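You operate a simulated robot arm through the tools that you are given. There is no shell and no other tool.

The job below is to be done with a simulated two-armed robot. You get a single attempt, and the scene is never put back.

## Task
Put the label that says "3" from the rim of the plate on the main board of the grey parts shelf and the label labelled "7" on the top of the side plate. Push the gear bench drawer shut. Fetch the orange pin and stand it on top of the white block. Do these in any order. Set down upright: orange pin.

It is judged by the outcome, as a careful person would: the job done as asked, and still so three seconds after it is handed in. It fails if anything else is knocked over, pushed out of place, dropped, spilled or broken.

## Robot
Two 6-joint arms with two-finger parallel grippers on one trunk, on a base that drives. Base frame: it is fixed to the floor where the robot stands at the start and does not move with it; the origin is under the middle of the robot, x ahead of it, y to its left, z up. Units: m, rad, N and s.
The left shoulder is at the start at [0.05, 0.17, 1.298], the right one opposite. Each reaches about 1.092 m from its shoulder. Places, roughly: gear bench drawer [-5.6, 4.5, 0.7]; main board of the grey parts shelf [1.4, -4.8, 0.8]; orange pin (4x4x9 cm) [0.6, -0.9, 1]; top of the side plate [0.7, -1.3, 1]; white block (6x6x5 cm) [-1.4, -1.4, 0.5]. Payload 1.57 kg a hand.
Tool frame (each hand has its own): the origin (TCP) lies between the finger pads and is the grasp point; the fingertips stand 0.03 m ahead of it; z points along the fingers, y is the line along which they close. The gripper opens to 0.08 m. The fingers are 0.017 m wide and 0.012 m thick; the gripper's body (0.04 by 0.082 m) begins 0.08 m behind the TCP.
Orientation is told as [roll, pitch, yaw] about the base's x, y, z axes, in that order, counted from this pose: with the fingers straight down and closing along the base's y, the tool's x points along the base's -x, its y along +y and its z along -z.

## Interface
- The arms move only by the tool move_arm. It takes "left_plan", "right_plan" or both (then of equal length, played together; a hand with none holds still); each is a list of rows, each a list of 3 entries, a list of its own where there are three numbers: the shift along the tool's x, y, z in units of 20 mm (1.0 is 20 mm), then the turn, a rotation vector about the tool's x, y, z in units of 5 degrees (1.0 is 5 degrees), then the closure in counts, from 0 (fully open) to 255 (shut). In form: [[[tx, ty, tz], [wx, wy, wz], grip], ...]. A call has 1 to 20 rows; each row shifts and turns the commanded pose from where the row before left it, along the tool's axes as they then stand. A call with a number of a shift or a turn outside -1 to 1 is refused whole. A row lasts 0.2 s, in which the tool goes at most 0.05 m and 0.15 rad; a call with a longer step from one row to the next is refused whole, and so is a gripper value outside its range. A pose out of reach is approached as far as the arm can. The call stops where the force on the tool passes 40 N (or 10 N more than at its start, if that is more) or the arm is blocked; 0.2 s more then pass. The fingers move at their own pace (about 0.072 m/s each) and stop on an object; they squeeze with about 31 N. The grip force told is the motor's: it shows also when the fingers shut on nothing. Time passes only in rows, and 0.2 s behind the last, so rows that do not move let the fingers close. The reply holds the time, the measured pose of the TCP, the force on the tool along the base axes, the opening and the grip force, in the units named above and with some noise, with the torque about the TCP (base axes, N m) and any sound that the robot's microphone picked up.
- Cameras (640 x 400 px; columns grow to the right, rows downward): "scene" is now at [0.0415, -0.0113, 1.8727]; the picture's right is [-0.15, -0.99, 0.00], its down [-0.69, 0.10, -0.72] and it looks along [0.71, -0.11, -0.70] (base axes); focal length 249 px, centre (320, 200). "left" rides on the left gripper at [0.072, 0.007, -0.122] in its tool frame; the picture's right is [-0.09, 1.00, 0.00], its down [-0.84, -0.08, -0.54] and it looks along [-0.54, -0.05, 0.84] (tool axes); focal length 238 px, centre (320, 200). "right" rides on the right gripper at [0.072, -0.007, -0.122] in its tool frame; the picture's right is [0.09, 1.00, 0.00], its down [-0.84, 0.08, -0.54] and it looks along [-0.54, 0.05, 0.84] (tool axes); focal length 238 px, centre (320, 200). There is no depth. A picture from a camera that has moved, and an enlarged one, comes with that camera's place and axes in the base frame and with its lens.
- camera(camera): a new picture of that camera. It takes no simulated time.
- raise_lower(by): slides the trunk up (or, below 0, down) by that many m; the arms and the scene camera ride with it, the base frame stays. It gives what a move gives, with no picture.
- roll_base(legs): drives the robot by 1 to 6 legs, each [ahead, left, turn to the left] in m, m and rad, along the robot's own axes; the way and the turn of a leg run together, so that a leg with both is an arc; at most 1.5 m and 3.142 rad a leg. The arms and the cameras ride along, it lands a little off, and it stops where it bumps. It gives what a move gives.
- head_to(pan, tilt): turns the head with the scene camera to pan (to the left, within 1.501 rad either way) and tilt (down, from -0.506 to 1.204), counted from straight ahead of the robot. It gives what a move gives.
- close_up(camera, box): a new picture of the part [left, top, right, bottom] of that camera's present view, enlarged. It takes no simulated time.
- job_done(): hands the job in; it is judged then, once.

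Nothing tells you exact positions but the pictures and the camera data. Unless the task says otherwise, let go and move clear before handing in.

The tools are called after "Request:" by a JSON object that holds its "name" and its "arguments". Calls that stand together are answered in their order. move_arm: Moves the arms, as the interface text tells. Its arguments: {"type":"object","properties":{"left_plan":{"type":"array","items":{"type":"array"}},"right_plan":{"type":"array","items":{"type":"array"}}},"required":[]} The other tools are called the same way: raise_lower (by) slides the trunk up or down; roll_base (legs) drives the base; head_to (pan, tilt) turns the head that bears the scene camera; camera (camera) takes a picture; close_up (camera, box) takes an enlarged picture of a part of a camera's view; job_done () hands the job in.

At the start:

```text
time_s: 0.0
left_position: [0.7198, -0.0884, 1.1882]
left_tcp_rot: [-0.001, -0.003, 0.003]
left_contact_force: [1.0, -0.4, 0.5]
left_torque: [-0.01, -0.01, 0.0]
left_opening: 0.0798
left_finger_force: 0.0
right_position: [0.4792, -0.519, 1.1886]
right_tcp_rot: [-0.001, 0.001, 0.001]
right_contact_force: [0.1, -0.1, 0.6]
right_torque: [-0.03, 0.02, -0.03]
right_opening: 0.0799
right_finger_force: 0.0
trunk travel left (down, up): [-0.913, 0.057]
robot x, y, heading: [-0.0005, -0.0016, -0.005]
head pan, tilt: [-0.15, 0.773]
```

scene: 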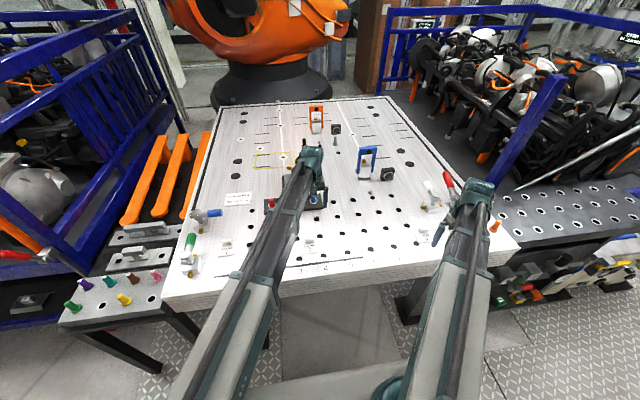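
right: 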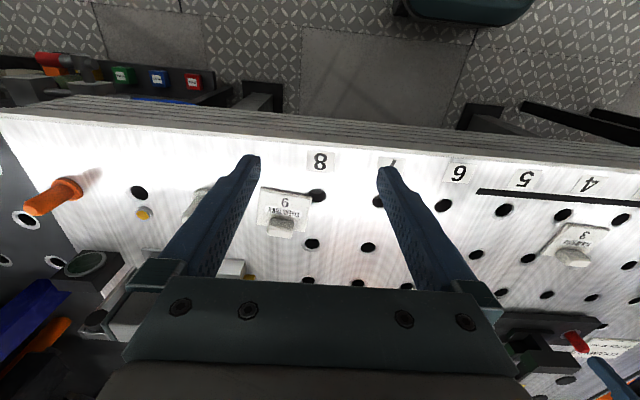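
left: 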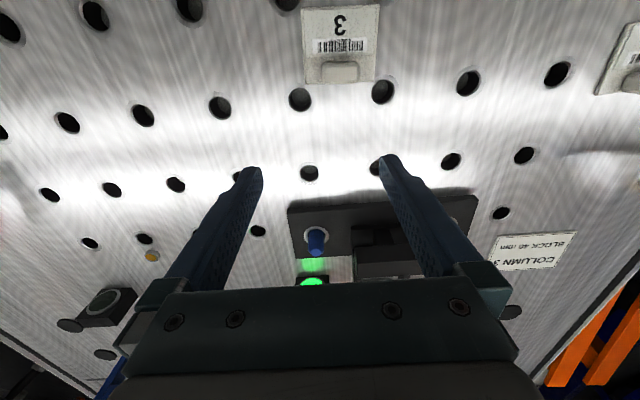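

I see a perforated workbench plate ahead with labels on it, an orange pin near the right edge, and a side plate to the right. I'll look closer before moving anything.

Request:
{"name": "close_up", "arguments": {"camera": "scene", "box": [380, 150, 560, 290]}}

Request:
{"name": "close_up", "arguments": {"camera": "scene", "box": [160, 180, 340, 300]}}

Request:
{"name": "close_up", "arguments": {"camera": "right", "box": [0, 100, 320, 300]}}

Request:
{"name": "close_up", "arguments": {"camera": "right", "box": [320, 100, 640, 300]}}

Request:
{"name": "close_up", "arguments": {"camera": "left", "box": [200, 0, 640, 280]}}

```text
2.86 times, centred on (470, 220) of scene
camera zoom: at [0.0415, -0.0113, 1.8727], right [-0.15, -0.99, 0.0], down [-0.69, 0.1, -0.72], along [0.71, -0.11, -0.7], focal length 712 px, centre (-109, 143)
```

zoom: 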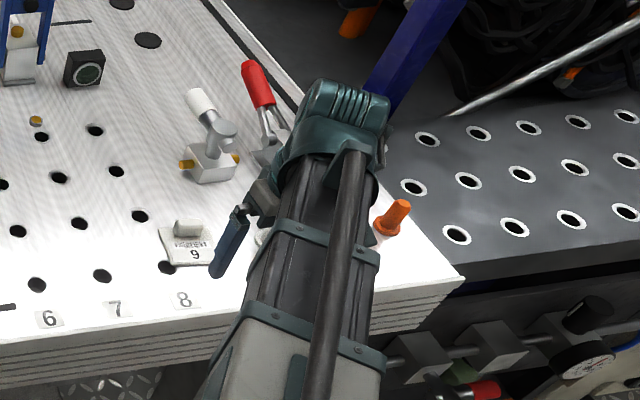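

```text
3.33 times, centred on (250, 240) of scene
camera zoom: at [0.0415, -0.0113, 1.8727], right [-0.15, -0.99, 0.0], down [-0.69, 0.1, -0.72], along [0.71, -0.11, -0.7], focal length 831 px, centre (553, 67)
```

zoom: 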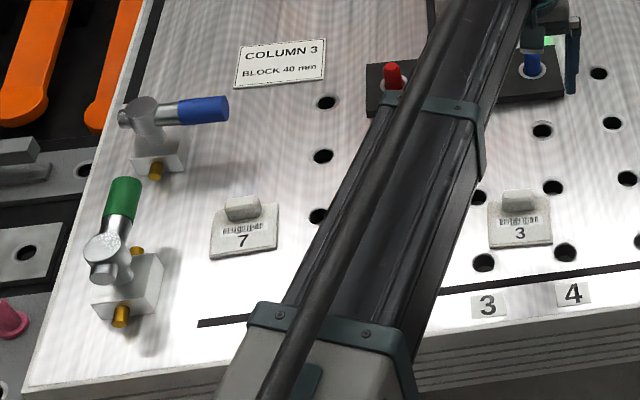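

```text
2.00 times, centred on (160, 200) of right
camera zoom: at [0.408, -0.5253, 1.3107], right [-0.09, 1.0, 0.0], down [0.84, 0.08, 0.54], along [0.54, 0.05, -0.84], focal length 477 px, centre (640, 200)
```

zoom: 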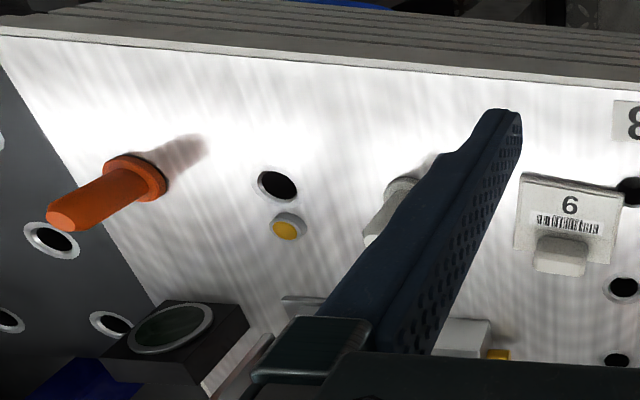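

```text
2.00 times, centred on (480, 200) of right
camera zoom: at [0.408, -0.5253, 1.3107], right [-0.09, 1.0, 0.0], down [0.84, 0.08, 0.54], along [0.54, 0.05, -0.84], focal length 477 px, centre (0, 200)
```

zoom: 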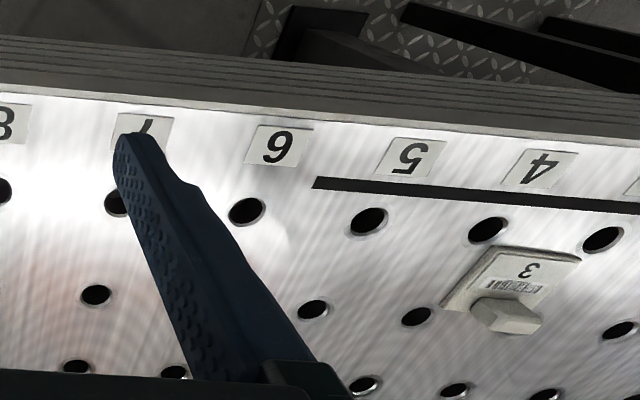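

```text
1.43 times, centred on (420, 140) of left
camera zoom: at [0.6481, -0.0828, 1.3102], right [0.09, 1.0, 0.0], down [0.84, -0.08, 0.54], along [0.54, -0.05, -0.84], focal length 340 px, centre (177, 286)
```

zoom: 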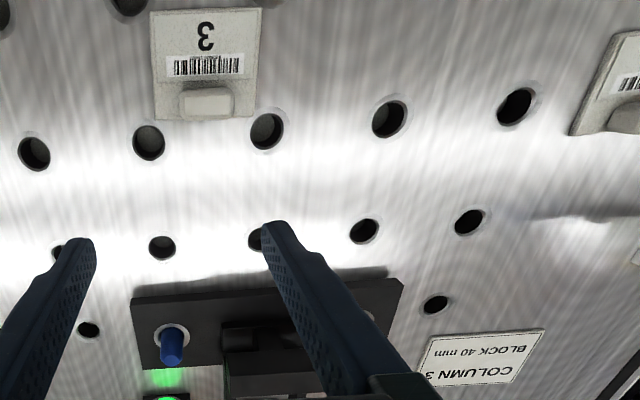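

The label "3" looks to be near [0.67, -0.065], "7" near [0.72, 0.28], the plate top near z = 1.0, and the orange pin near [0.63, -0.89]. Next I'll pan the head to see the side plate and the rest of the room.

Request:
{"name": "head_to", "arguments": {"pan": -0.9, "tilt": 0.6}}

Request:
{"name": "camera", "arguments": {"camera": "scene"}}

Request:
{"name": "head_to", "arguments": {"pan": -1.5, "tilt": 0.3}}

Request:
{"name": "camera", "arguments": {"camera": "scene"}}

Request:
{"name": "head_to", "arguments": {"pan": 1.5, "tilt": 0.3}}

Request:
{"name": "camera", "arguments": {"camera": "scene"}}

Request:
{"name": "head_to", "arguments": {"pan": 0.5, "tilt": 0.6}}

Request:
{"name": "camera", "arguments": {"camera": "scene"}}

```text
time_s: 1.1
left_position: [0.7197, -0.09, 1.1893]
left_tcp_rot: [0.0, -0.002, 0.002]
left_contact_force: [-0.1, -0.2, 0.4]
left_torque: [0.03, 0.0, 0.01]
left_opening: 0.08
left_finger_force: 0.1
right_position: [0.4799, -0.5181, 1.1873]
right_tcp_rot: [0.001, 0.001, 0.0]
right_contact_force: [0.2, 0.0, 0.4]
right_torque: [0.0, -0.02, -0.01]
right_opening: 0.0801
right_finger_force: 0.2
trunk travel left (down, up): [-0.913, 0.057]
robot x, y, heading: [-0.0044, 0.0028, -0.001]
head pan, tilt: [-0.901, 0.6]
```

```text
taken
camera scene: at [0.0155, -0.0682, 1.8875], right [-0.78, -0.62, 0.0], down [-0.35, 0.44, -0.82], along [0.51, -0.65, -0.57], focal length 249 px, centre (320, 200)
```

scene: 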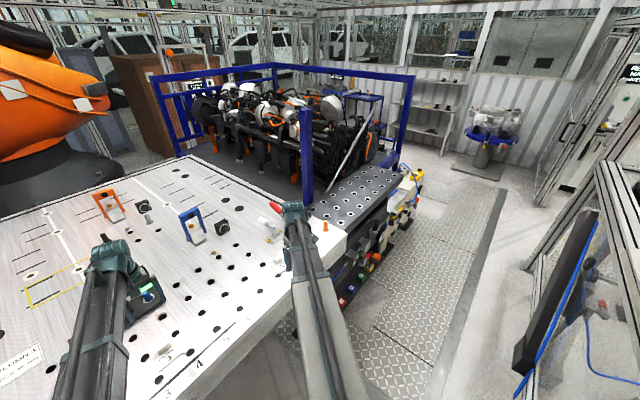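

```text
time_s: 2.1
left_position: [0.7195, -0.0899, 1.1878]
left_tcp_rot: [0.002, -0.002, 0.003]
left_contact_force: [0.0, 0.2, 0.1]
left_torque: [0.0, 0.02, 0.02]
left_opening: 0.0798
left_finger_force: 0.0
right_position: [0.4802, -0.5181, 1.1874]
right_tcp_rot: [0.001, 0.001, 0.0]
right_contact_force: [0.0, -0.9, -0.6]
right_torque: [0.0, -0.01, 0.0]
right_opening: 0.0799
right_finger_force: 0.0
trunk travel left (down, up): [-0.913, 0.057]
robot x, y, heading: [0.0019, -0.0036, 0.0]
head pan, tilt: [-1.499, 0.3]
```

```text
taken
camera scene: at [-0.0327, -0.0921, 1.9149], right [-1.0, -0.07, 0.0], down [-0.02, 0.3, -0.96], along [0.07, -0.95, -0.3], focal length 249 px, centre (320, 200)
```

scene: 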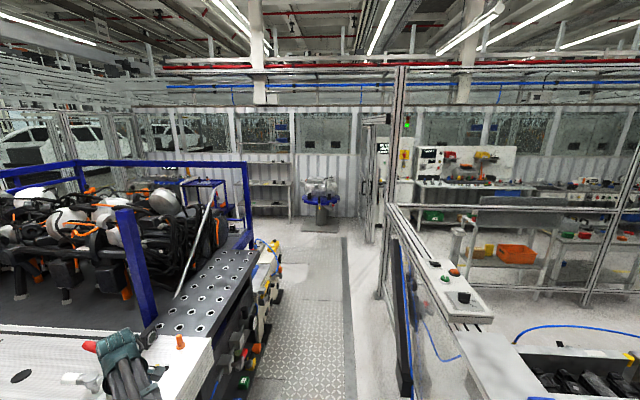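

```text
time_s: 4.7
left_position: [0.719, -0.0889, 1.1878]
left_tcp_rot: [-0.001, -0.002, 0.001]
left_contact_force: [0.4, -0.7, 0.3]
left_torque: [-0.03, 0.01, 0.02]
left_opening: 0.0802
left_finger_force: 0.1
right_position: [0.4803, -0.5173, 1.1882]
right_tcp_rot: [-0.001, 0.0, 0.0]
right_contact_force: [0.6, -0.1, 0.6]
right_torque: [0.0, 0.02, 0.0]
right_opening: 0.0799
right_finger_force: 0.1
trunk travel left (down, up): [-0.913, 0.057]
robot x, y, heading: [-0.0004, 0.0019, -0.003]
head pan, tilt: [1.499, 0.3]
```

```text
taken
camera scene: at [-0.0327, 0.0941, 1.915], right [1.0, -0.07, 0.0], down [-0.02, -0.29, -0.96], along [0.07, 0.95, -0.3], focal length 249 px, centre (320, 200)
```

scene: 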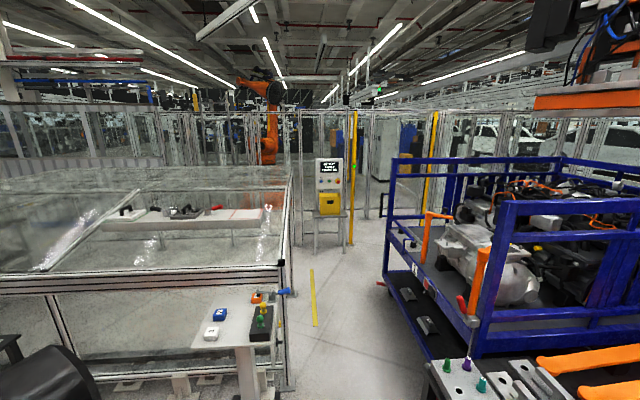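

```text
time_s: 6.0
left_position: [0.721, -0.0893, 1.1871]
left_tcp_rot: [0.0, -0.002, 0.002]
left_contact_force: [0.4, -0.7, 0.1]
left_torque: [-0.01, -0.03, -0.02]
left_opening: 0.0802
left_finger_force: 0.0
right_position: [0.4811, -0.518, 1.1873]
right_tcp_rot: [0.001, 0.0, -0.001]
right_contact_force: [-0.4, 0.3, 0.4]
right_torque: [0.01, -0.02, 0.01]
right_opening: 0.08
right_finger_force: 0.0
trunk travel left (down, up): [-0.913, 0.057]
robot x, y, heading: [0.0016, 0.0011, -0.001]
head pan, tilt: [0.499, 0.6]
```

```text
taken
camera scene: at [0.0381, 0.0434, 1.8875], right [0.48, -0.88, 0.0], down [-0.5, -0.27, -0.83], along [0.72, 0.4, -0.56], focal length 249 px, centre (320, 200)
```

scene: 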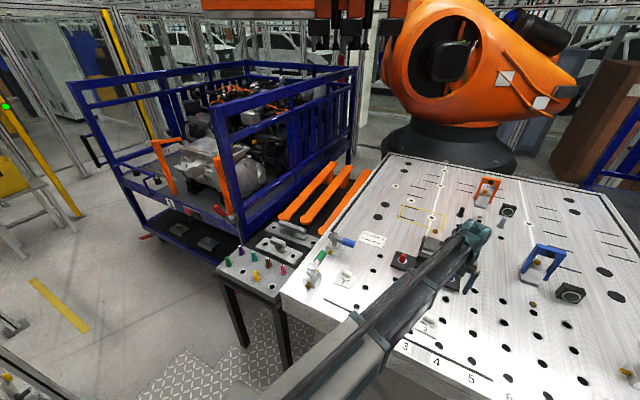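

The room has a grey shelf past the right aisle and a low bench behind to the right, where the white block should be. I'll zoom in on these.

Request:
{"name": "head_to", "arguments": {"pan": -1.5, "tilt": 0.6}}

Request:
{"name": "camera", "arguments": {"camera": "scene"}}

Request:
{"name": "close_up", "arguments": {"camera": "scene", "box": [440, 150, 640, 330]}}

Request:
{"name": "close_up", "arguments": {"camera": "scene", "box": [100, 140, 340, 340]}}

Request:
{"name": "close_up", "arguments": {"camera": "scene", "box": [220, 40, 360, 140]}}

```text
time_s: 7.9
left_position: [0.7185, -0.0904, 1.1883]
left_tcp_rot: [-0.002, 0.001, 0.002]
left_contact_force: [-0.2, -0.2, 0.9]
left_torque: [0.02, 0.04, 0.0]
left_opening: 0.0798
left_finger_force: 0.0
right_position: [0.4807, -0.5179, 1.187]
right_tcp_rot: [0.0, 0.0, -0.001]
right_contact_force: [0.1, -0.5, 0.1]
right_torque: [0.02, 0.02, -0.05]
right_opening: 0.08
right_finger_force: 0.1
trunk travel left (down, up): [-0.913, 0.057]
robot x, y, heading: [0.001, 0.001, -0.006]
head pan, tilt: [-1.499, 0.6]
```

```text
taken
camera scene: at [-0.0331, -0.0872, 1.8875], right [-1.0, -0.07, 0.0], down [-0.04, 0.56, -0.83], along [0.06, -0.82, -0.56], focal length 249 px, centre (320, 200)
```

scene: 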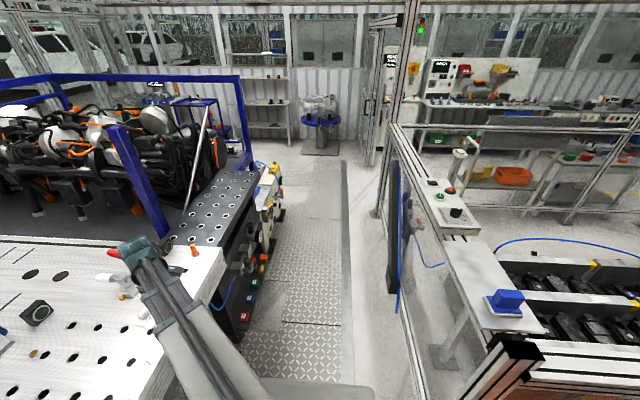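

```text
2.22 times, centred on (540, 240) of scene
camera zoom: at [-0.0331, -0.0872, 1.8875], right [-1.0, -0.07, 0.0], down [-0.04, 0.56, -0.83], along [0.06, -0.82, -0.56], focal length 554 px, centre (-169, 111)
```

zoom: 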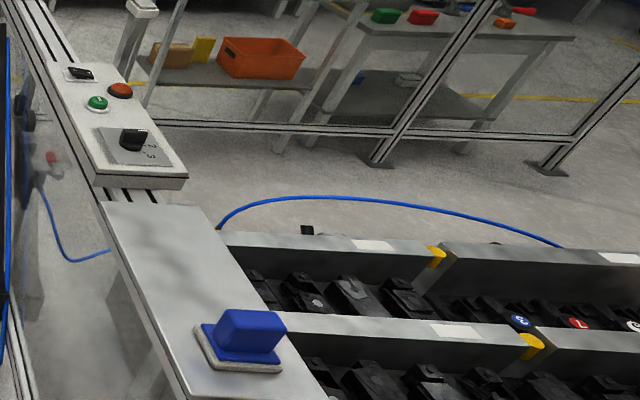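

```text
2.00 times, centred on (220, 240) of scene
camera zoom: at [-0.0331, -0.0872, 1.8875], right [-1.0, -0.07, 0.0], down [-0.04, 0.56, -0.83], along [0.06, -0.82, -0.56], focal length 498 px, centre (520, 120)
```

zoom: 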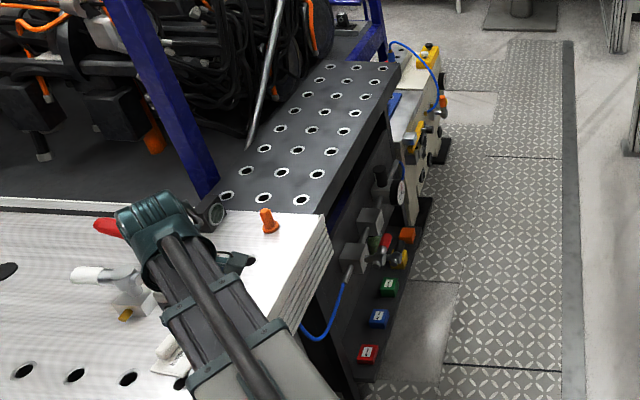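

```text
4.00 times, centred on (290, 90) of scene
camera zoom: at [-0.0331, -0.0872, 1.8875], right [-1.0, -0.07, 0.0], down [-0.04, 0.56, -0.83], along [0.06, -0.82, -0.56], focal length 997 px, centre (440, 640)
```

zoom: 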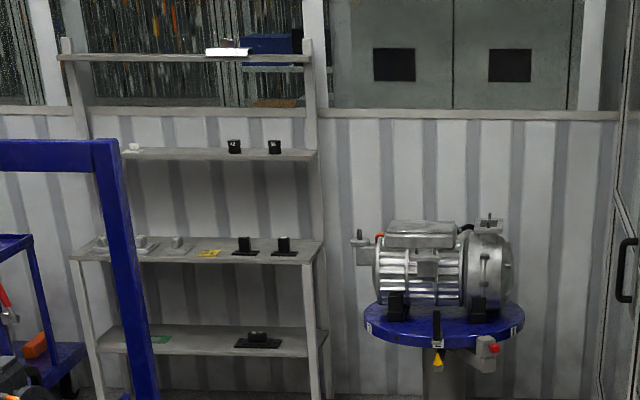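

The blue block on a white base and low rails sit behind to the right; the white block isn't clear yet. I'll start with label "7": moving the left hand over it.

Request:
{"name": "move_arm", "arguments": {"left_plan": [[[0, 1, 0], [0, 0, 0], 0], [[0, 1, 0], [0, 0, 0], 0], [[0, 1, 0], [0, 0, 0], 0], [[0, 1, 0], [0, 0, 0], 0], [[0, 1, 0], [0, 0, 0], 0], [[0, 1, 0], [0, 0, 0], 0], [[0, 1, 0], [0, 0, 0], 0], [[0, 1, 0], [0, 0, 0], 0], [[0, 1, 0], [0, 0, 0], 0], [[0, 1, 0], [0, 0, 0], 0], [[0, 1, 0], [0, 0, 0], 0], [[0, 1, 0], [0, 0, 0], 0], [[0, 1, 0], [0, 0, 0], 0], [[0, 1, 0], [0, 0, 0], 0], [[0, 1, 0], [0, 0, 0], 0], [[0, 1, 0], [0, 0, 0], 0], [[0, 1, 0], [0, 0, 0], 0], [[0, 1, 0], [0, 0, 0], 0]]}}

Request:
{"name": "camera", "arguments": {"camera": "left"}}

Request:
{"name": "head_to", "arguments": {"pan": 0.2, "tilt": 0.8}}

Request:
{"name": "camera", "arguments": {"camera": "scene"}}

```text
time_s: 11.7
left_position: [0.7189, 0.2707, 1.1883]
left_tcp_rot: [0.003, -0.001, -0.001]
left_contact_force: [0.5, 0.2, -1.1]
left_torque: [0.01, 0.0, 0.0]
left_opening: 0.0801
left_finger_force: 0.1
right_position: [0.4809, -0.5175, 1.1881]
right_tcp_rot: [0.0, 0.001, -0.001]
right_contact_force: [-0.2, -0.1, 0.1]
right_torque: [0.02, 0.03, 0.02]
right_opening: 0.0801
right_finger_force: 0.1
trunk travel left (down, up): [-0.913, 0.057]
robot x, y, heading: [-0.0021, 0.0007, -0.001]
head pan, tilt: [-1.499, 0.6]
```

```text
taken
camera left: at [0.6468, 0.2771, 1.3101], right [0.09, 1.0, 0.0], down [0.84, -0.08, 0.54], along [0.54, -0.05, -0.84], focal length 238 px, centre (320, 200)
```

left: 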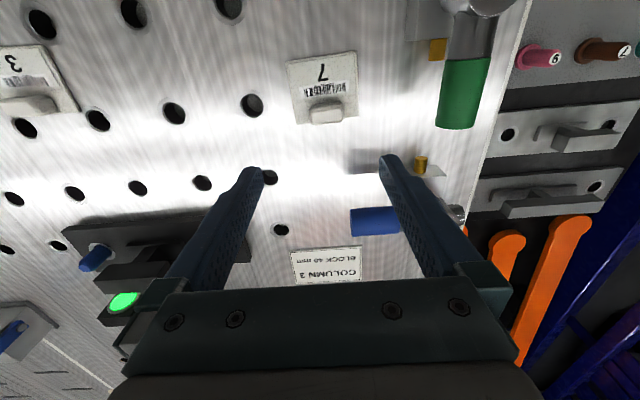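

```text
time_s: 13.4
left_position: [0.7194, 0.2698, 1.1875]
left_tcp_rot: [-0.001, -0.001, 0.002]
left_contact_force: [0.4, 0.5, -0.6]
left_torque: [0.01, -0.01, 0.02]
left_opening: 0.08
left_finger_force: 0.1
right_position: [0.4805, -0.5188, 1.1869]
right_tcp_rot: [-0.001, 0.0, 0.0]
right_contact_force: [0.0, -0.2, -0.7]
right_torque: [0.01, -0.01, 0.0]
right_opening: 0.0801
right_finger_force: 0.0
trunk travel left (down, up): [-0.913, 0.057]
robot x, y, heading: [-0.0007, -0.0006, -0.002]
head pan, tilt: [0.201, 0.799]
```

```text
taken
camera scene: at [0.0396, 0.0171, 1.8706], right [0.2, -0.98, 0.0], down [-0.7, -0.14, -0.7], along [0.68, 0.14, -0.72], focal length 249 px, centre (320, 200)
```

scene: 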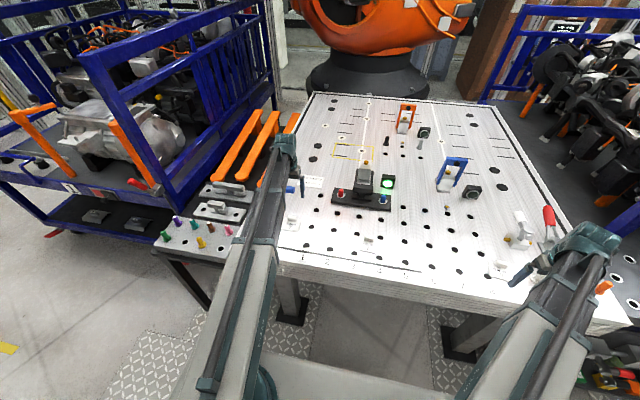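

Label "7" is now in the left hand camera. I'll zoom in to judge knob size and offset.

Request:
{"name": "close_up", "arguments": {"camera": "left", "box": [260, 30, 420, 130]}}

Request:
{"name": "close_up", "arguments": {"camera": "scene", "box": [220, 180, 420, 300]}}

Request:
{"name": "close_up", "arguments": {"camera": "scene", "box": [480, 180, 640, 300]}}

```text
4.00 times, centred on (340, 80) of left
camera zoom: at [0.6467, 0.2766, 1.3102], right [0.09, 1.0, 0.0], down [0.84, -0.08, 0.54], along [0.54, -0.05, -0.84], focal length 953 px, centre (240, 680)
```

zoom: 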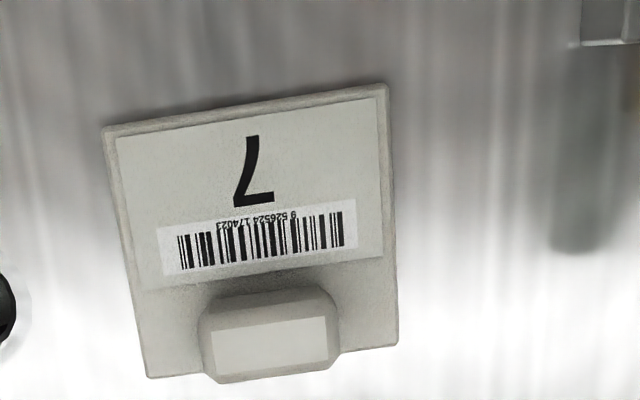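

```text
3.20 times, centred on (320, 240) of scene
camera zoom: at [0.0396, 0.0171, 1.8706], right [0.2, -0.98, 0.0], down [-0.7, -0.14, -0.7], along [0.68, 0.14, -0.72], focal length 798 px, centre (320, 72)
```

zoom: 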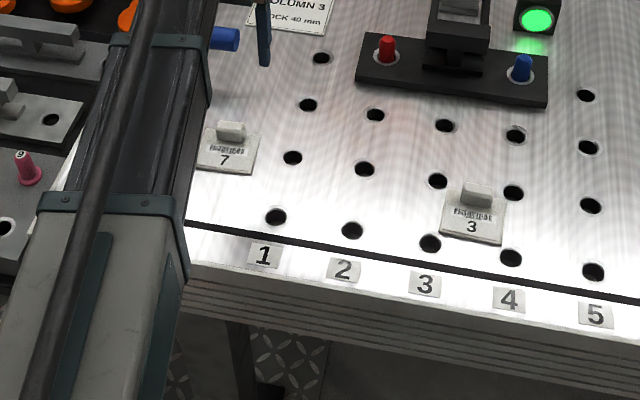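

```text
3.33 times, centred on (560, 240) of scene
camera zoom: at [0.0396, 0.0171, 1.8706], right [0.2, -0.98, 0.0], down [-0.7, -0.14, -0.7], along [0.68, 0.14, -0.72], focal length 831 px, centre (-480, 67)
```

zoom: 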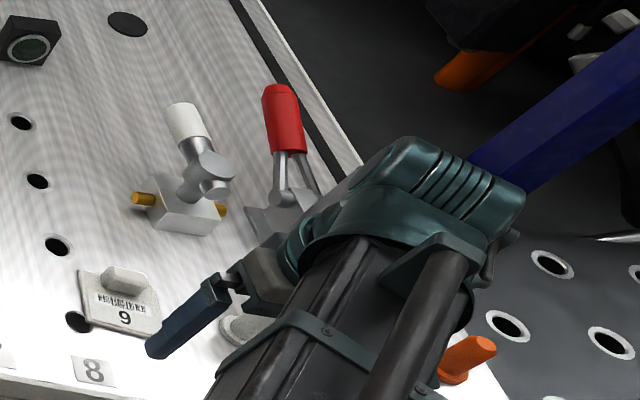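

Label "7" lies squarely, with its knob centre near [0.717, 0.279]. I'll centre the left hand over it and come down part-way.

Request:
{"name": "move_arm", "arguments": {"left_plan": [[[0.1, 0.45, 0], [0, 0, 0], 0], [[0, 0, 1], [0, 0, 0], 0], [[0, 0, 1], [0, 0, 0], 0], [[0, 0, 1], [0, 0, 0], 0], [[0, 0, 1], [0, 0, 0], 0], [[0, 0, 1], [0, 0, 0], 0], [[0, 0, 0.8], [0, 0, 0], 0]]}}

Request:
{"name": "camera", "arguments": {"camera": "left"}}

Request:
{"name": "close_up", "arguments": {"camera": "left", "box": [220, 40, 420, 200]}}

Request:
{"name": "close_up", "arguments": {"camera": "scene", "box": [240, 140, 360, 240]}}

```text
time_s: 15.0
left_position: [0.7162, 0.2801, 1.187]
left_tcp_rot: [0.001, -0.003, 0.002]
left_contact_force: [-0.4, 0.1, -0.2]
left_torque: [0.0, 0.01, 0.0]
left_opening: 0.0798
left_finger_force: 0.1
left hand out of reach, approached as far as the arm can: row 2, 3, 4, 5, 6, 7
right_position: [0.4811, -0.5183, 1.1881]
right_tcp_rot: [-0.001, 0.001, 0.0]
right_contact_force: [-0.5, 0.1, -0.6]
right_torque: [0.01, 0.01, 0.02]
right_opening: 0.08
right_finger_force: 0.0
trunk travel left (down, up): [-0.913, 0.057]
robot x, y, heading: [0.0002, -0.0014, -0.005]
head pan, tilt: [0.201, 0.799]
```

```text
taken
camera left: at [0.6449, 0.2861, 1.3102], right [0.09, 1.0, 0.0], down [0.84, -0.08, 0.54], along [0.54, -0.05, -0.84], focal length 238 px, centre (320, 200)
```

left: 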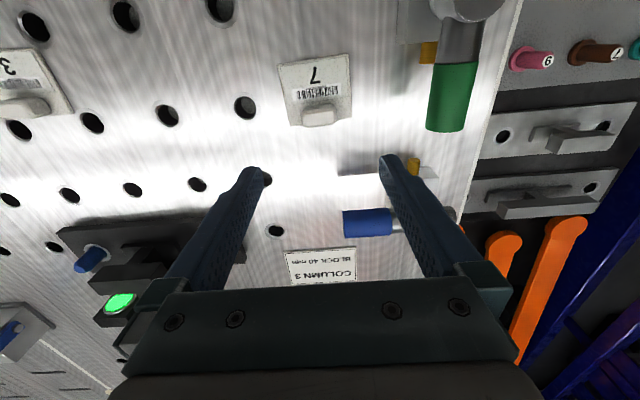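

```text
2.50 times, centred on (320, 120) of left
camera zoom: at [0.6449, 0.2861, 1.3102], right [0.09, 1.0, 0.0], down [0.84, -0.08, 0.54], along [0.54, -0.05, -0.84], focal length 596 px, centre (320, 400)
```

zoom: 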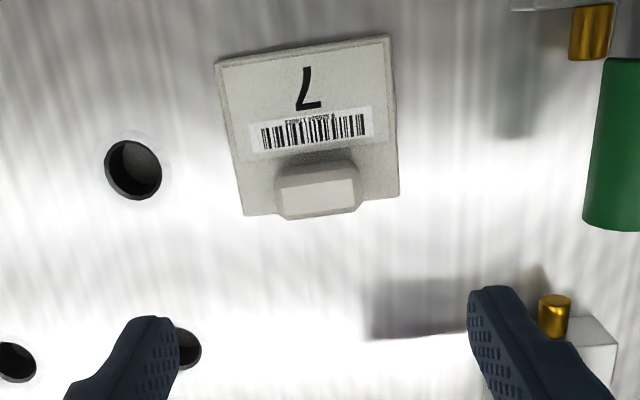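

```text
4.00 times, centred on (300, 190) of scene
camera zoom: at [0.0396, 0.0172, 1.8706], right [0.2, -0.98, 0.0], down [-0.7, -0.14, -0.7], along [0.68, 0.14, -0.72], focal length 997 px, centre (400, 240)
```

zoom: 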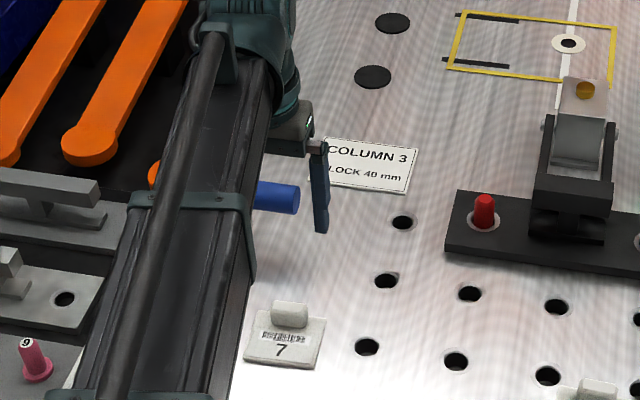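

The arm can't reach lower from this trunk height, so I'll lower the trunk instead. First I'll raise the right hand a bit to keep it clear of the table.

Request:
{"name": "move_arm", "arguments": {"right_plan": [[[0, 0, -1], [0, 0, 0], 0], [[0, 0, -1], [0, 0, 0], 0], [[0, 0, -1], [0, 0, 0], 0], [[0, 0, -1], [0, 0, 0], 0], [[0, 0, -1], [0, 0, 0], 0]]}}

Request:
{"name": "camera", "arguments": {"camera": "right"}}

```text
time_s: 16.2
left_position: [0.7161, 0.2785, 1.1875]
left_tcp_rot: [0.0, -0.002, 0.002]
left_contact_force: [0.3, -0.5, 0.2]
left_torque: [0.01, 0.02, -0.04]
left_opening: 0.08
left_finger_force: 0.0
right_position: [0.4812, -0.5187, 1.1879]
right_tcp_rot: [0.001, -0.001, 0.002]
right_contact_force: [-0.6, -0.3, -0.6]
right_torque: [0.0, 0.03, 0.03]
right_opening: 0.0804
right_finger_force: 0.0
right hand out of reach, approached as far as the arm can: row 1, 2, 3, 4, 5
trunk travel left (down, up): [-0.913, 0.057]
robot x, y, heading: [-0.0028, 0.0033, 0.001]
head pan, tilt: [0.201, 0.799]
```

```text
taken
camera right: at [0.408, -0.5252, 1.3107], right [-0.09, 1.0, 0.0], down [0.84, 0.08, 0.54], along [0.54, 0.05, -0.84], focal length 238 px, centre (320, 200)
```

right: 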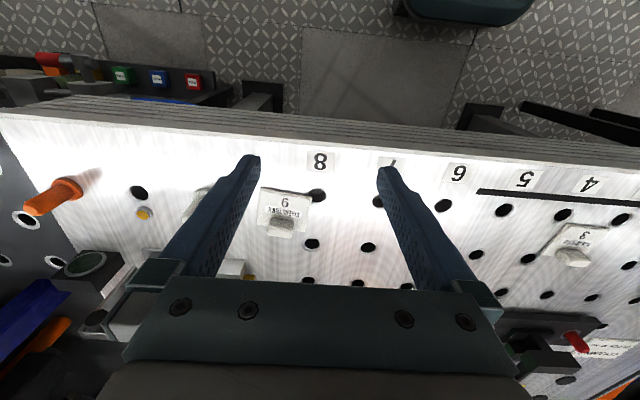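

Vertical hand moves were refused as unreachable in both arms. I'll test small moves to learn what the arms can do.

Request:
{"name": "move_arm", "arguments": {"right_plan": [[[0, 0, 1], [0, 0, 0], 0]], "left_plan": [[[0, 0, -1], [0, 0, 0], 0]]}}

Request:
{"name": "move_arm", "arguments": {"right_plan": [[[1, 0, 0], [0, 0, 0], 0], [[1, 0, 0], [0, 0, 0], 0]]}}

Request:
{"name": "move_arm", "arguments": {"right_plan": [[[0, 0, 0], [0, 1, 0], 0], [[0, 0, 0], [0, 1, 0], 0]]}}

```text
time_s: 16.6
left_position: [0.7172, 0.2792, 1.1881]
left_tcp_rot: [0.0, -0.001, 0.001]
left_contact_force: [0.1, -0.2, -0.4]
left_torque: [0.03, -0.02, 0.04]
left_opening: 0.0801
left_finger_force: 0.1
left hand out of reach, approached as far as the arm can: row 1
right_position: [0.4802, -0.5188, 1.188]
right_tcp_rot: [-0.002, 0.0, 0.001]
right_contact_force: [0.1, -0.3, 0.5]
right_torque: [-0.01, 0.03, 0.01]
right_opening: 0.0799
right_finger_force: 0.1
right hand out of reach, approached as far as the arm can: row 1
trunk travel left (down, up): [-0.913, 0.057]
robot x, y, heading: [0.0031, -0.0014, -0.001]
head pan, tilt: [0.201, 0.799]
```

```text
time_s: 17.2
left_position: [0.7163, 0.2802, 1.1866]
left_tcp_rot: [0.0, -0.002, 0.002]
left_contact_force: [0.1, -0.5, 0.8]
left_torque: [0.02, 0.0, -0.02]
left_opening: 0.0798
left_finger_force: 0.0
right_position: [0.4391, -0.5189, 1.1882]
right_tcp_rot: [0.001, 0.0, -0.001]
right_contact_force: [1.0, -0.3, 0.4]
right_torque: [0.02, -0.02, -0.03]
right_opening: 0.0796
right_finger_force: 0.0
trunk travel left (down, up): [-0.913, 0.057]
robot x, y, heading: [0.0013, 0.0023, -0.001]
head pan, tilt: [0.201, 0.799]
```

```text
time_s: 17.8
left_position: [0.7172, 0.2793, 1.1875]
left_tcp_rot: [0.001, -0.001, 0.001]
left_contact_force: [-0.2, 0.4, -0.6]
left_torque: [0.03, 0.0, 0.0]
left_opening: 0.0799
left_finger_force: 0.2
right_position: [0.4401, -0.5198, 1.1914]
right_tcp_rot: [0.0, 0.176, -0.001]
right_contact_force: [-0.1, 0.2, 0.3]
right_torque: [0.02, 0.01, 0.01]
right_opening: 0.0802
right_finger_force: 0.1
right hand out of reach, approached as far as the arm can: row 2
trunk travel left (down, up): [-0.913, 0.057]
robot x, y, heading: [0.0035, 0.0009, -0.006]
head pan, tilt: [0.201, 0.799]
```

The arms move only in a flat plane, so height comes from the trunk; the wrist sits about 0.22 m above the TCP. I'll tilt the right hand up to horizontal so it stays clear as I lower.

Request:
{"name": "move_arm", "arguments": {"right_plan": [[[-0.959, 0, -0.042], [0, -1, 0], 0], [[-0.959, 0, -0.042], [0, -1, 0], 0], [[-0.959, 0, -0.042], [0, -1, 0], 0], [[-0.959, 0, -0.042], [0, -1, 0], 0], [[-0.959, 0, -0.042], [0, -1, 0], 0], [[-0.959, 0, -0.042], [0, -1, 0], 0], [[-0.959, 0, -0.042], [0, -1, 0], 0], [[-0.959, 0, -0.042], [0, -1, 0], 0], [[-0.959, 0, -0.042], [0, -1, 0], 0], [[-0.959, 0, -0.042], [0, -1, 0], 0], [[-0.959, 0, -0.042], [0, -1, 0], 0], [[-0.959, 0, -0.042], [0, -1, 0], 0], [[-0.959, 0, -0.042], [0, -1, 0], 0], [[-0.959, 0, -0.042], [0, -1, 0], 0], [[-0.959, 0, -0.042], [0, -1, 0], 0], [[-0.959, 0, -0.042], [0, -1, 0], 0], [[-0.959, 0, -0.042], [0, -1, 0], 0], [[-0.959, 0, -0.042], [0, -1, 0], 0], [[-0.959, 0, -0.042], [0, -1, 0], 0]]}}

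Request:
{"name": "camera", "arguments": {"camera": "scene"}}

Request:
{"name": "camera", "arguments": {"camera": "right"}}

```text
time_s: 21.8
left_position: [0.7176, 0.2795, 1.1867]
left_tcp_rot: [0.0, -0.003, 0.001]
left_contact_force: [0.2, -0.2, -0.3]
left_torque: [0.03, 0.02, -0.01]
left_opening: 0.0799
left_finger_force: 0.1
right_position: [0.6988, -0.5174, 1.3887]
right_tcp_rot: [-0.001, -1.483, -0.002]
right_contact_force: [0.3, 0.8, -0.1]
right_torque: [0.04, -0.01, 0.0]
right_opening: 0.0801
right_finger_force: 0.1
trunk travel left (down, up): [-0.913, 0.057]
robot x, y, heading: [-0.0004, 0.0012, 0.001]
head pan, tilt: [0.201, 0.799]
```

```text
taken
camera scene: at [0.0397, 0.0172, 1.8706], right [0.2, -0.98, 0.0], down [-0.7, -0.14, -0.7], along [0.68, 0.14, -0.72], focal length 249 px, centre (320, 200)
```

scene: 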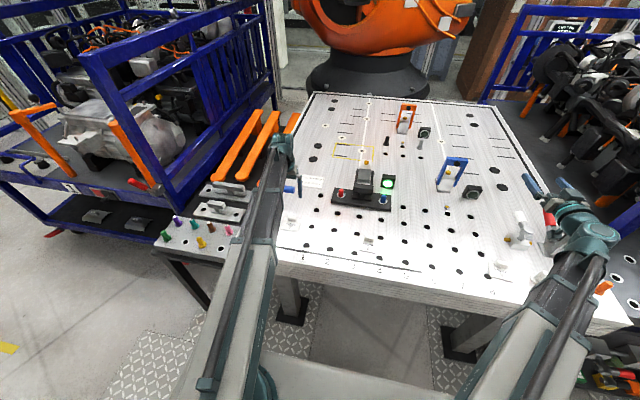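

```text
taken
camera right: at [0.57, -0.524, 1.3286], right [-0.01, 1.0, -0.09], down [-0.47, 0.08, 0.88], along [0.88, 0.05, 0.46], focal length 238 px, centre (320, 200)
```

right: 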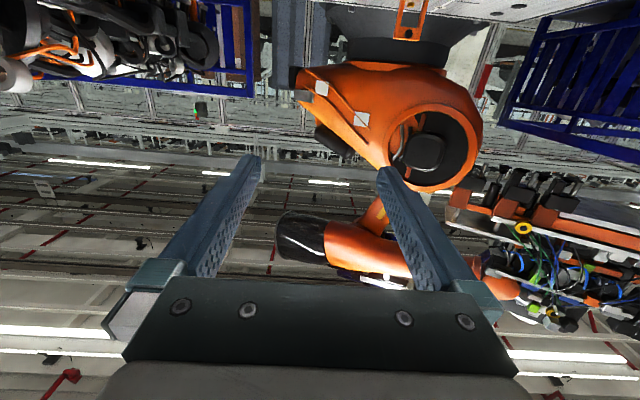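

The right hand is now horizontal and clear. I'll lower the trunk 0.10 m and look again at label "7".

Request:
{"name": "raise_lower", "arguments": {"by": -0.1}}

Request:
{"name": "camera", "arguments": {"camera": "left"}}

Request:
{"name": "close_up", "arguments": {"camera": "left", "box": [220, 60, 420, 200]}}

Request:
{"name": "camera", "arguments": {"camera": "scene"}}

```text
time_s: 23.2
left_position: [0.7157, 0.2792, 1.0869]
left_tcp_rot: [0.0, -0.003, 0.002]
left_contact_force: [-0.5, 0.9, 0.5]
left_torque: [0.02, -0.03, -0.03]
left_opening: 0.0802
left_finger_force: 0.0
right_position: [0.6983, -0.5172, 1.2888]
right_tcp_rot: [-0.001, -1.482, -0.001]
right_contact_force: [-0.5, 0.0, 0.3]
right_torque: [0.03, 0.02, -0.02]
right_opening: 0.0798
right_finger_force: 0.0
trunk travel left (down, up): [-0.813, 0.157]
robot x, y, heading: [0.0027, 0.0039, 0.004]
head pan, tilt: [0.201, 0.799]
```

```text
taken
camera left: at [0.6448, 0.2861, 1.2103], right [0.09, 1.0, 0.0], down [0.84, -0.08, 0.54], along [0.54, -0.05, -0.84], focal length 238 px, centre (320, 200)
```

left: 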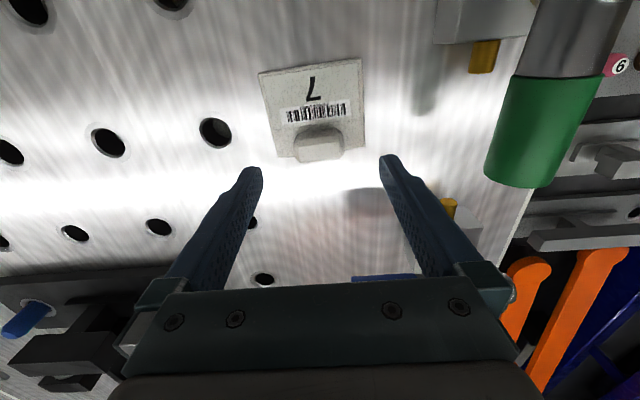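

```text
2.86 times, centred on (320, 130) of left
camera zoom: at [0.6448, 0.2861, 1.2103], right [0.09, 1.0, 0.0], down [0.84, -0.08, 0.54], along [0.54, -0.05, -0.84], focal length 681 px, centre (320, 400)
```

zoom: 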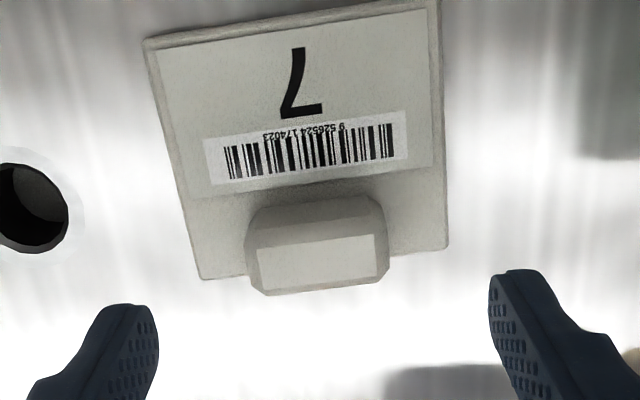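

```text
taken
camera scene: at [0.0394, 0.0172, 1.7706], right [0.2, -0.98, 0.0], down [-0.7, -0.14, -0.7], along [0.68, 0.14, -0.72], focal length 249 px, centre (320, 200)
```

scene: 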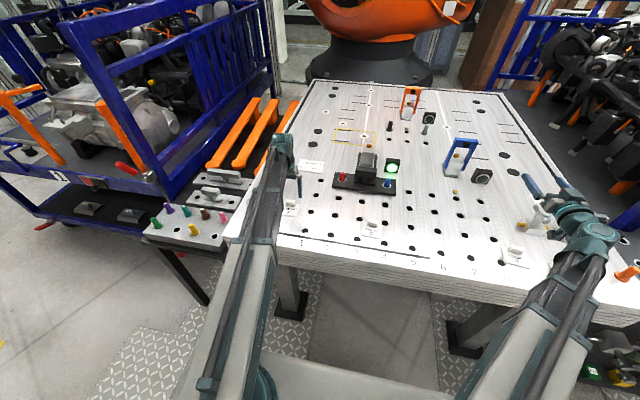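

The knob centre computes to about [0.713, 0.279] with its top near 1.03. I'll lower a bit more and check.

Request:
{"name": "raise_lower", "arguments": {"by": -0.03}}

Request:
{"name": "close_up", "arguments": {"camera": "left", "box": [180, 60, 460, 260]}}

Request:
{"name": "close_up", "arguments": {"camera": "scene", "box": [240, 150, 360, 250]}}

```text
time_s: 23.9
left_position: [0.7166, 0.2804, 1.0572]
left_tcp_rot: [0.0, -0.001, 0.004]
left_contact_force: [-0.4, -0.8, -0.8]
left_torque: [-0.01, 0.01, 0.04]
left_opening: 0.08
left_finger_force: 0.2
right_position: [0.6984, -0.5169, 1.2595]
right_tcp_rot: [0.0, -1.481, -0.001]
right_contact_force: [0.3, 0.1, -0.1]
right_torque: [-0.01, 0.03, 0.02]
right_opening: 0.0801
right_finger_force: 0.1
trunk travel left (down, up): [-0.783, 0.187]
robot x, y, heading: [-0.0005, 0.0007, 0.001]
head pan, tilt: [0.201, 0.799]
```

```text
2.00 times, centred on (320, 160) of left
camera zoom: at [0.6447, 0.2861, 1.1802], right [0.09, 1.0, 0.0], down [0.84, -0.08, 0.54], along [0.54, -0.05, -0.84], focal length 477 px, centre (320, 280)
```

zoom: 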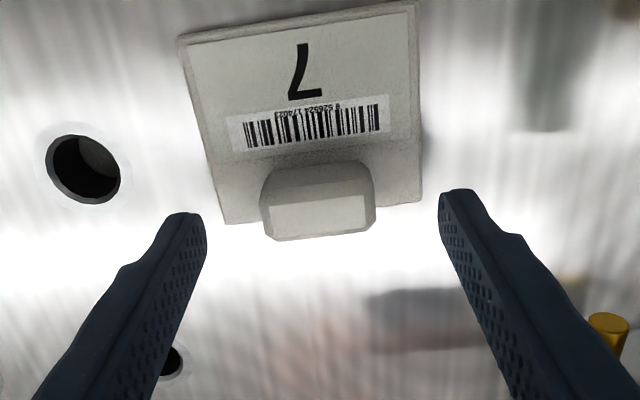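

```text
4.00 times, centred on (300, 200) of scene
camera zoom: at [0.0394, 0.0172, 1.7406], right [0.2, -0.98, 0.0], down [-0.7, -0.14, -0.7], along [0.68, 0.14, -0.72], focal length 997 px, centre (400, 200)
```

zoom: 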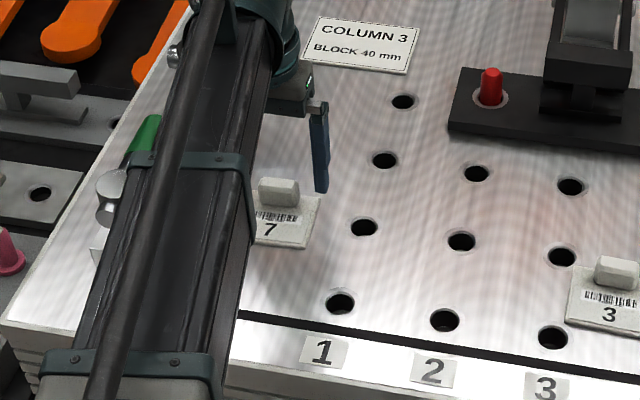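

Fingertips are about at the height of the knob top. I'll lower another 13 mm, shift 2 mm back in x and close.

Request:
{"name": "raise_lower", "arguments": {"by": -0.013}}

Request:
{"name": "close_up", "arguments": {"camera": "left", "box": [180, 60, 460, 260]}}

```text
time_s: 24.5
left_position: [0.7161, 0.2808, 1.0446]
left_tcp_rot: [-0.002, -0.001, 0.002]
left_contact_force: [0.4, 0.6, 1.0]
left_torque: [0.0, -0.02, 0.01]
left_opening: 0.0802
left_finger_force: 0.0
right_position: [0.698, -0.5171, 1.2447]
right_tcp_rot: [-0.002, -1.481, -0.001]
right_contact_force: [-0.1, -0.1, 1.1]
right_torque: [0.01, 0.0, 0.02]
right_opening: 0.0802
right_finger_force: 0.0
trunk travel left (down, up): [-0.77, 0.2]
robot x, y, heading: [-0.0001, -0.0013, 0.001]
head pan, tilt: [0.201, 0.799]
```

```text
2.00 times, centred on (320, 160) of left
camera zoom: at [0.6447, 0.2861, 1.1672], right [0.09, 1.0, 0.0], down [0.84, -0.08, 0.54], along [0.54, -0.05, -0.84], focal length 477 px, centre (320, 280)
```

zoom: 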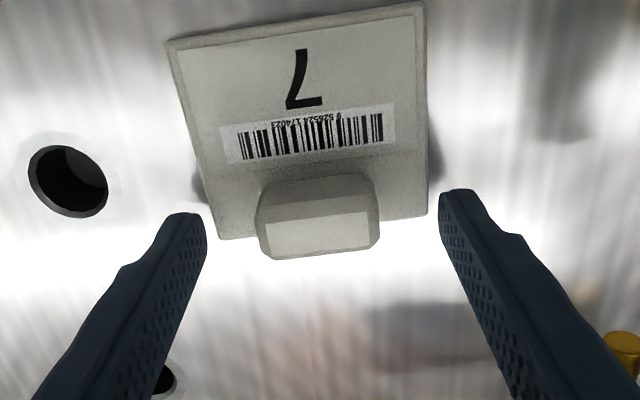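

The knob is centred between the fingertips. Closing the left gripper now.

Request:
{"name": "move_arm", "arguments": {"left_plan": [[[0, 0, 0], [0, 0, 0], 255], [[0, 0, 0], [0, 0, 0], 255], [[0, 0, 0], [0, 0, 0], 255], [[0, 0, 0], [0, 0, 0], 255], [[0, 0, 0], [0, 0, 0], 255]]}}

Request:
{"name": "close_up", "arguments": {"camera": "left", "box": [180, 60, 460, 260]}}

```text
time_s: 25.7
left_position: [0.7173, 0.2787, 1.0448]
left_tcp_rot: [0.001, -0.002, 0.002]
left_contact_force: [-0.6, -1.0, 0.0]
left_torque: [0.01, 0.03, 0.0]
left_opening: 0.0392
left_finger_force: 30.9
right_position: [0.6978, -0.517, 1.2463]
right_tcp_rot: [0.0, -1.483, 0.0]
right_contact_force: [-0.2, 0.2, 0.9]
right_torque: [0.01, 0.01, 0.01]
right_opening: 0.0801
right_finger_force: 0.0
trunk travel left (down, up): [-0.77, 0.2]
robot x, y, heading: [-0.0012, -0.001, 0.002]
head pan, tilt: [0.201, 0.799]
```

```text
2.00 times, centred on (320, 160) of left
camera zoom: at [0.6449, 0.2861, 1.1672], right [0.09, 1.0, 0.0], down [0.84, -0.08, 0.54], along [0.54, -0.05, -0.84], focal length 477 px, centre (320, 280)
```

zoom: 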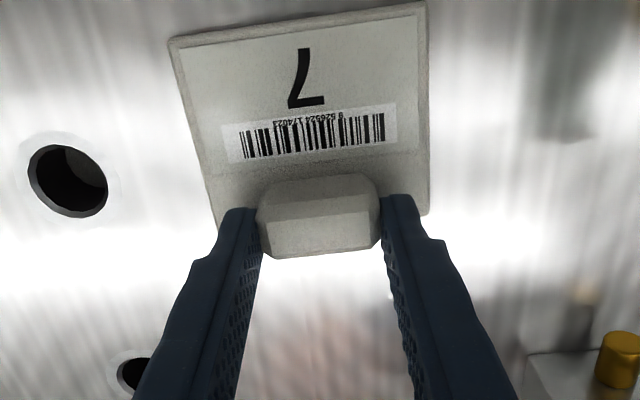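

The knob is gripped (3.9 cm). I'll raise the trunk and confirm the label comes along.

Request:
{"name": "raise_lower", "arguments": {"by": 0.17}}

Request:
{"name": "camera", "arguments": {"camera": "left"}}

Request:
{"name": "head_to", "arguments": {"pan": -0.9, "tilt": 0.8}}

Request:
{"name": "camera", "arguments": {"camera": "scene"}}

```text
time_s: 27.6
left_position: [0.7168, 0.2786, 1.2149]
left_tcp_rot: [0.0, 0.0, 0.002]
left_contact_force: [-0.2, -0.7, -0.3]
left_torque: [0.03, 0.01, 0.04]
left_opening: 0.0393
left_finger_force: 31.0
right_position: [0.6986, -0.5168, 1.4135]
right_tcp_rot: [0.001, -1.482, 0.0]
right_contact_force: [-0.2, -0.1, -0.6]
right_torque: [0.01, 0.04, -0.03]
right_opening: 0.0798
right_finger_force: 0.1
trunk travel left (down, up): [-0.94, 0.03]
robot x, y, heading: [0.0006, -0.0006, 0.002]
head pan, tilt: [0.201, 0.799]
```

```text
taken
camera left: at [0.6451, 0.2861, 1.337], right [0.09, 1.0, 0.0], down [0.84, -0.08, 0.54], along [0.54, -0.05, -0.84], focal length 238 px, centre (320, 200)
```

left: 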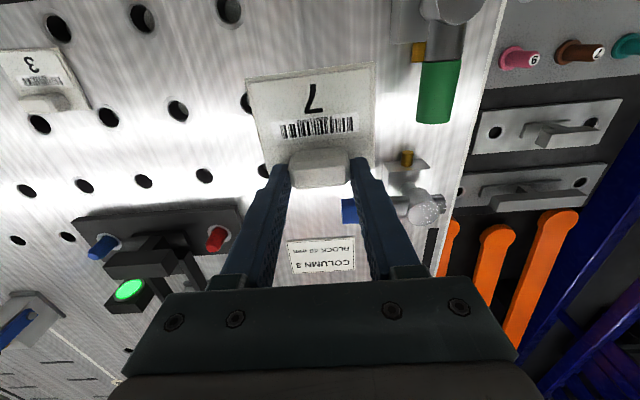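

```text
time_s: 29.0
left_position: [0.7167, 0.2788, 1.2152]
left_tcp_rot: [-0.001, -0.003, 0.001]
left_contact_force: [0.1, 0.5, -1.7]
left_torque: [0.02, -0.04, 0.0]
left_opening: 0.0391
left_finger_force: 31.1
right_position: [0.6992, -0.5165, 1.4153]
right_tcp_rot: [0.0, -1.483, 0.0]
right_contact_force: [-0.5, 1.0, -1.2]
right_torque: [0.01, 0.0, 0.01]
right_opening: 0.08
right_finger_force: 0.1
trunk travel left (down, up): [-0.94, 0.03]
robot x, y, heading: [0.0012, 0.0023, -0.002]
head pan, tilt: [-0.901, 0.799]
```

```text
taken
camera scene: at [0.0108, -0.0621, 1.8976], right [-0.78, -0.62, 0.0], down [-0.45, 0.56, -0.7], along [0.43, -0.55, -0.72], focal length 249 px, centre (320, 200)
```

scene: 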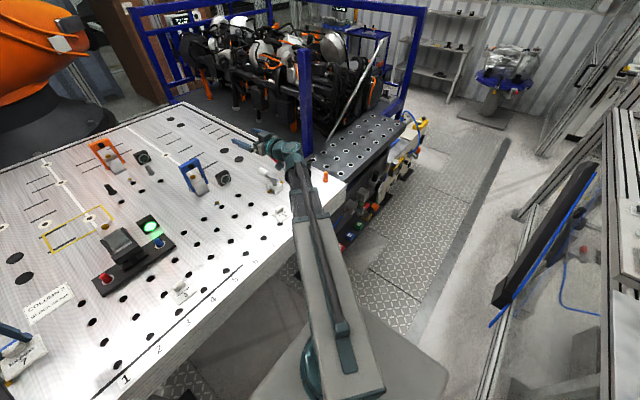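

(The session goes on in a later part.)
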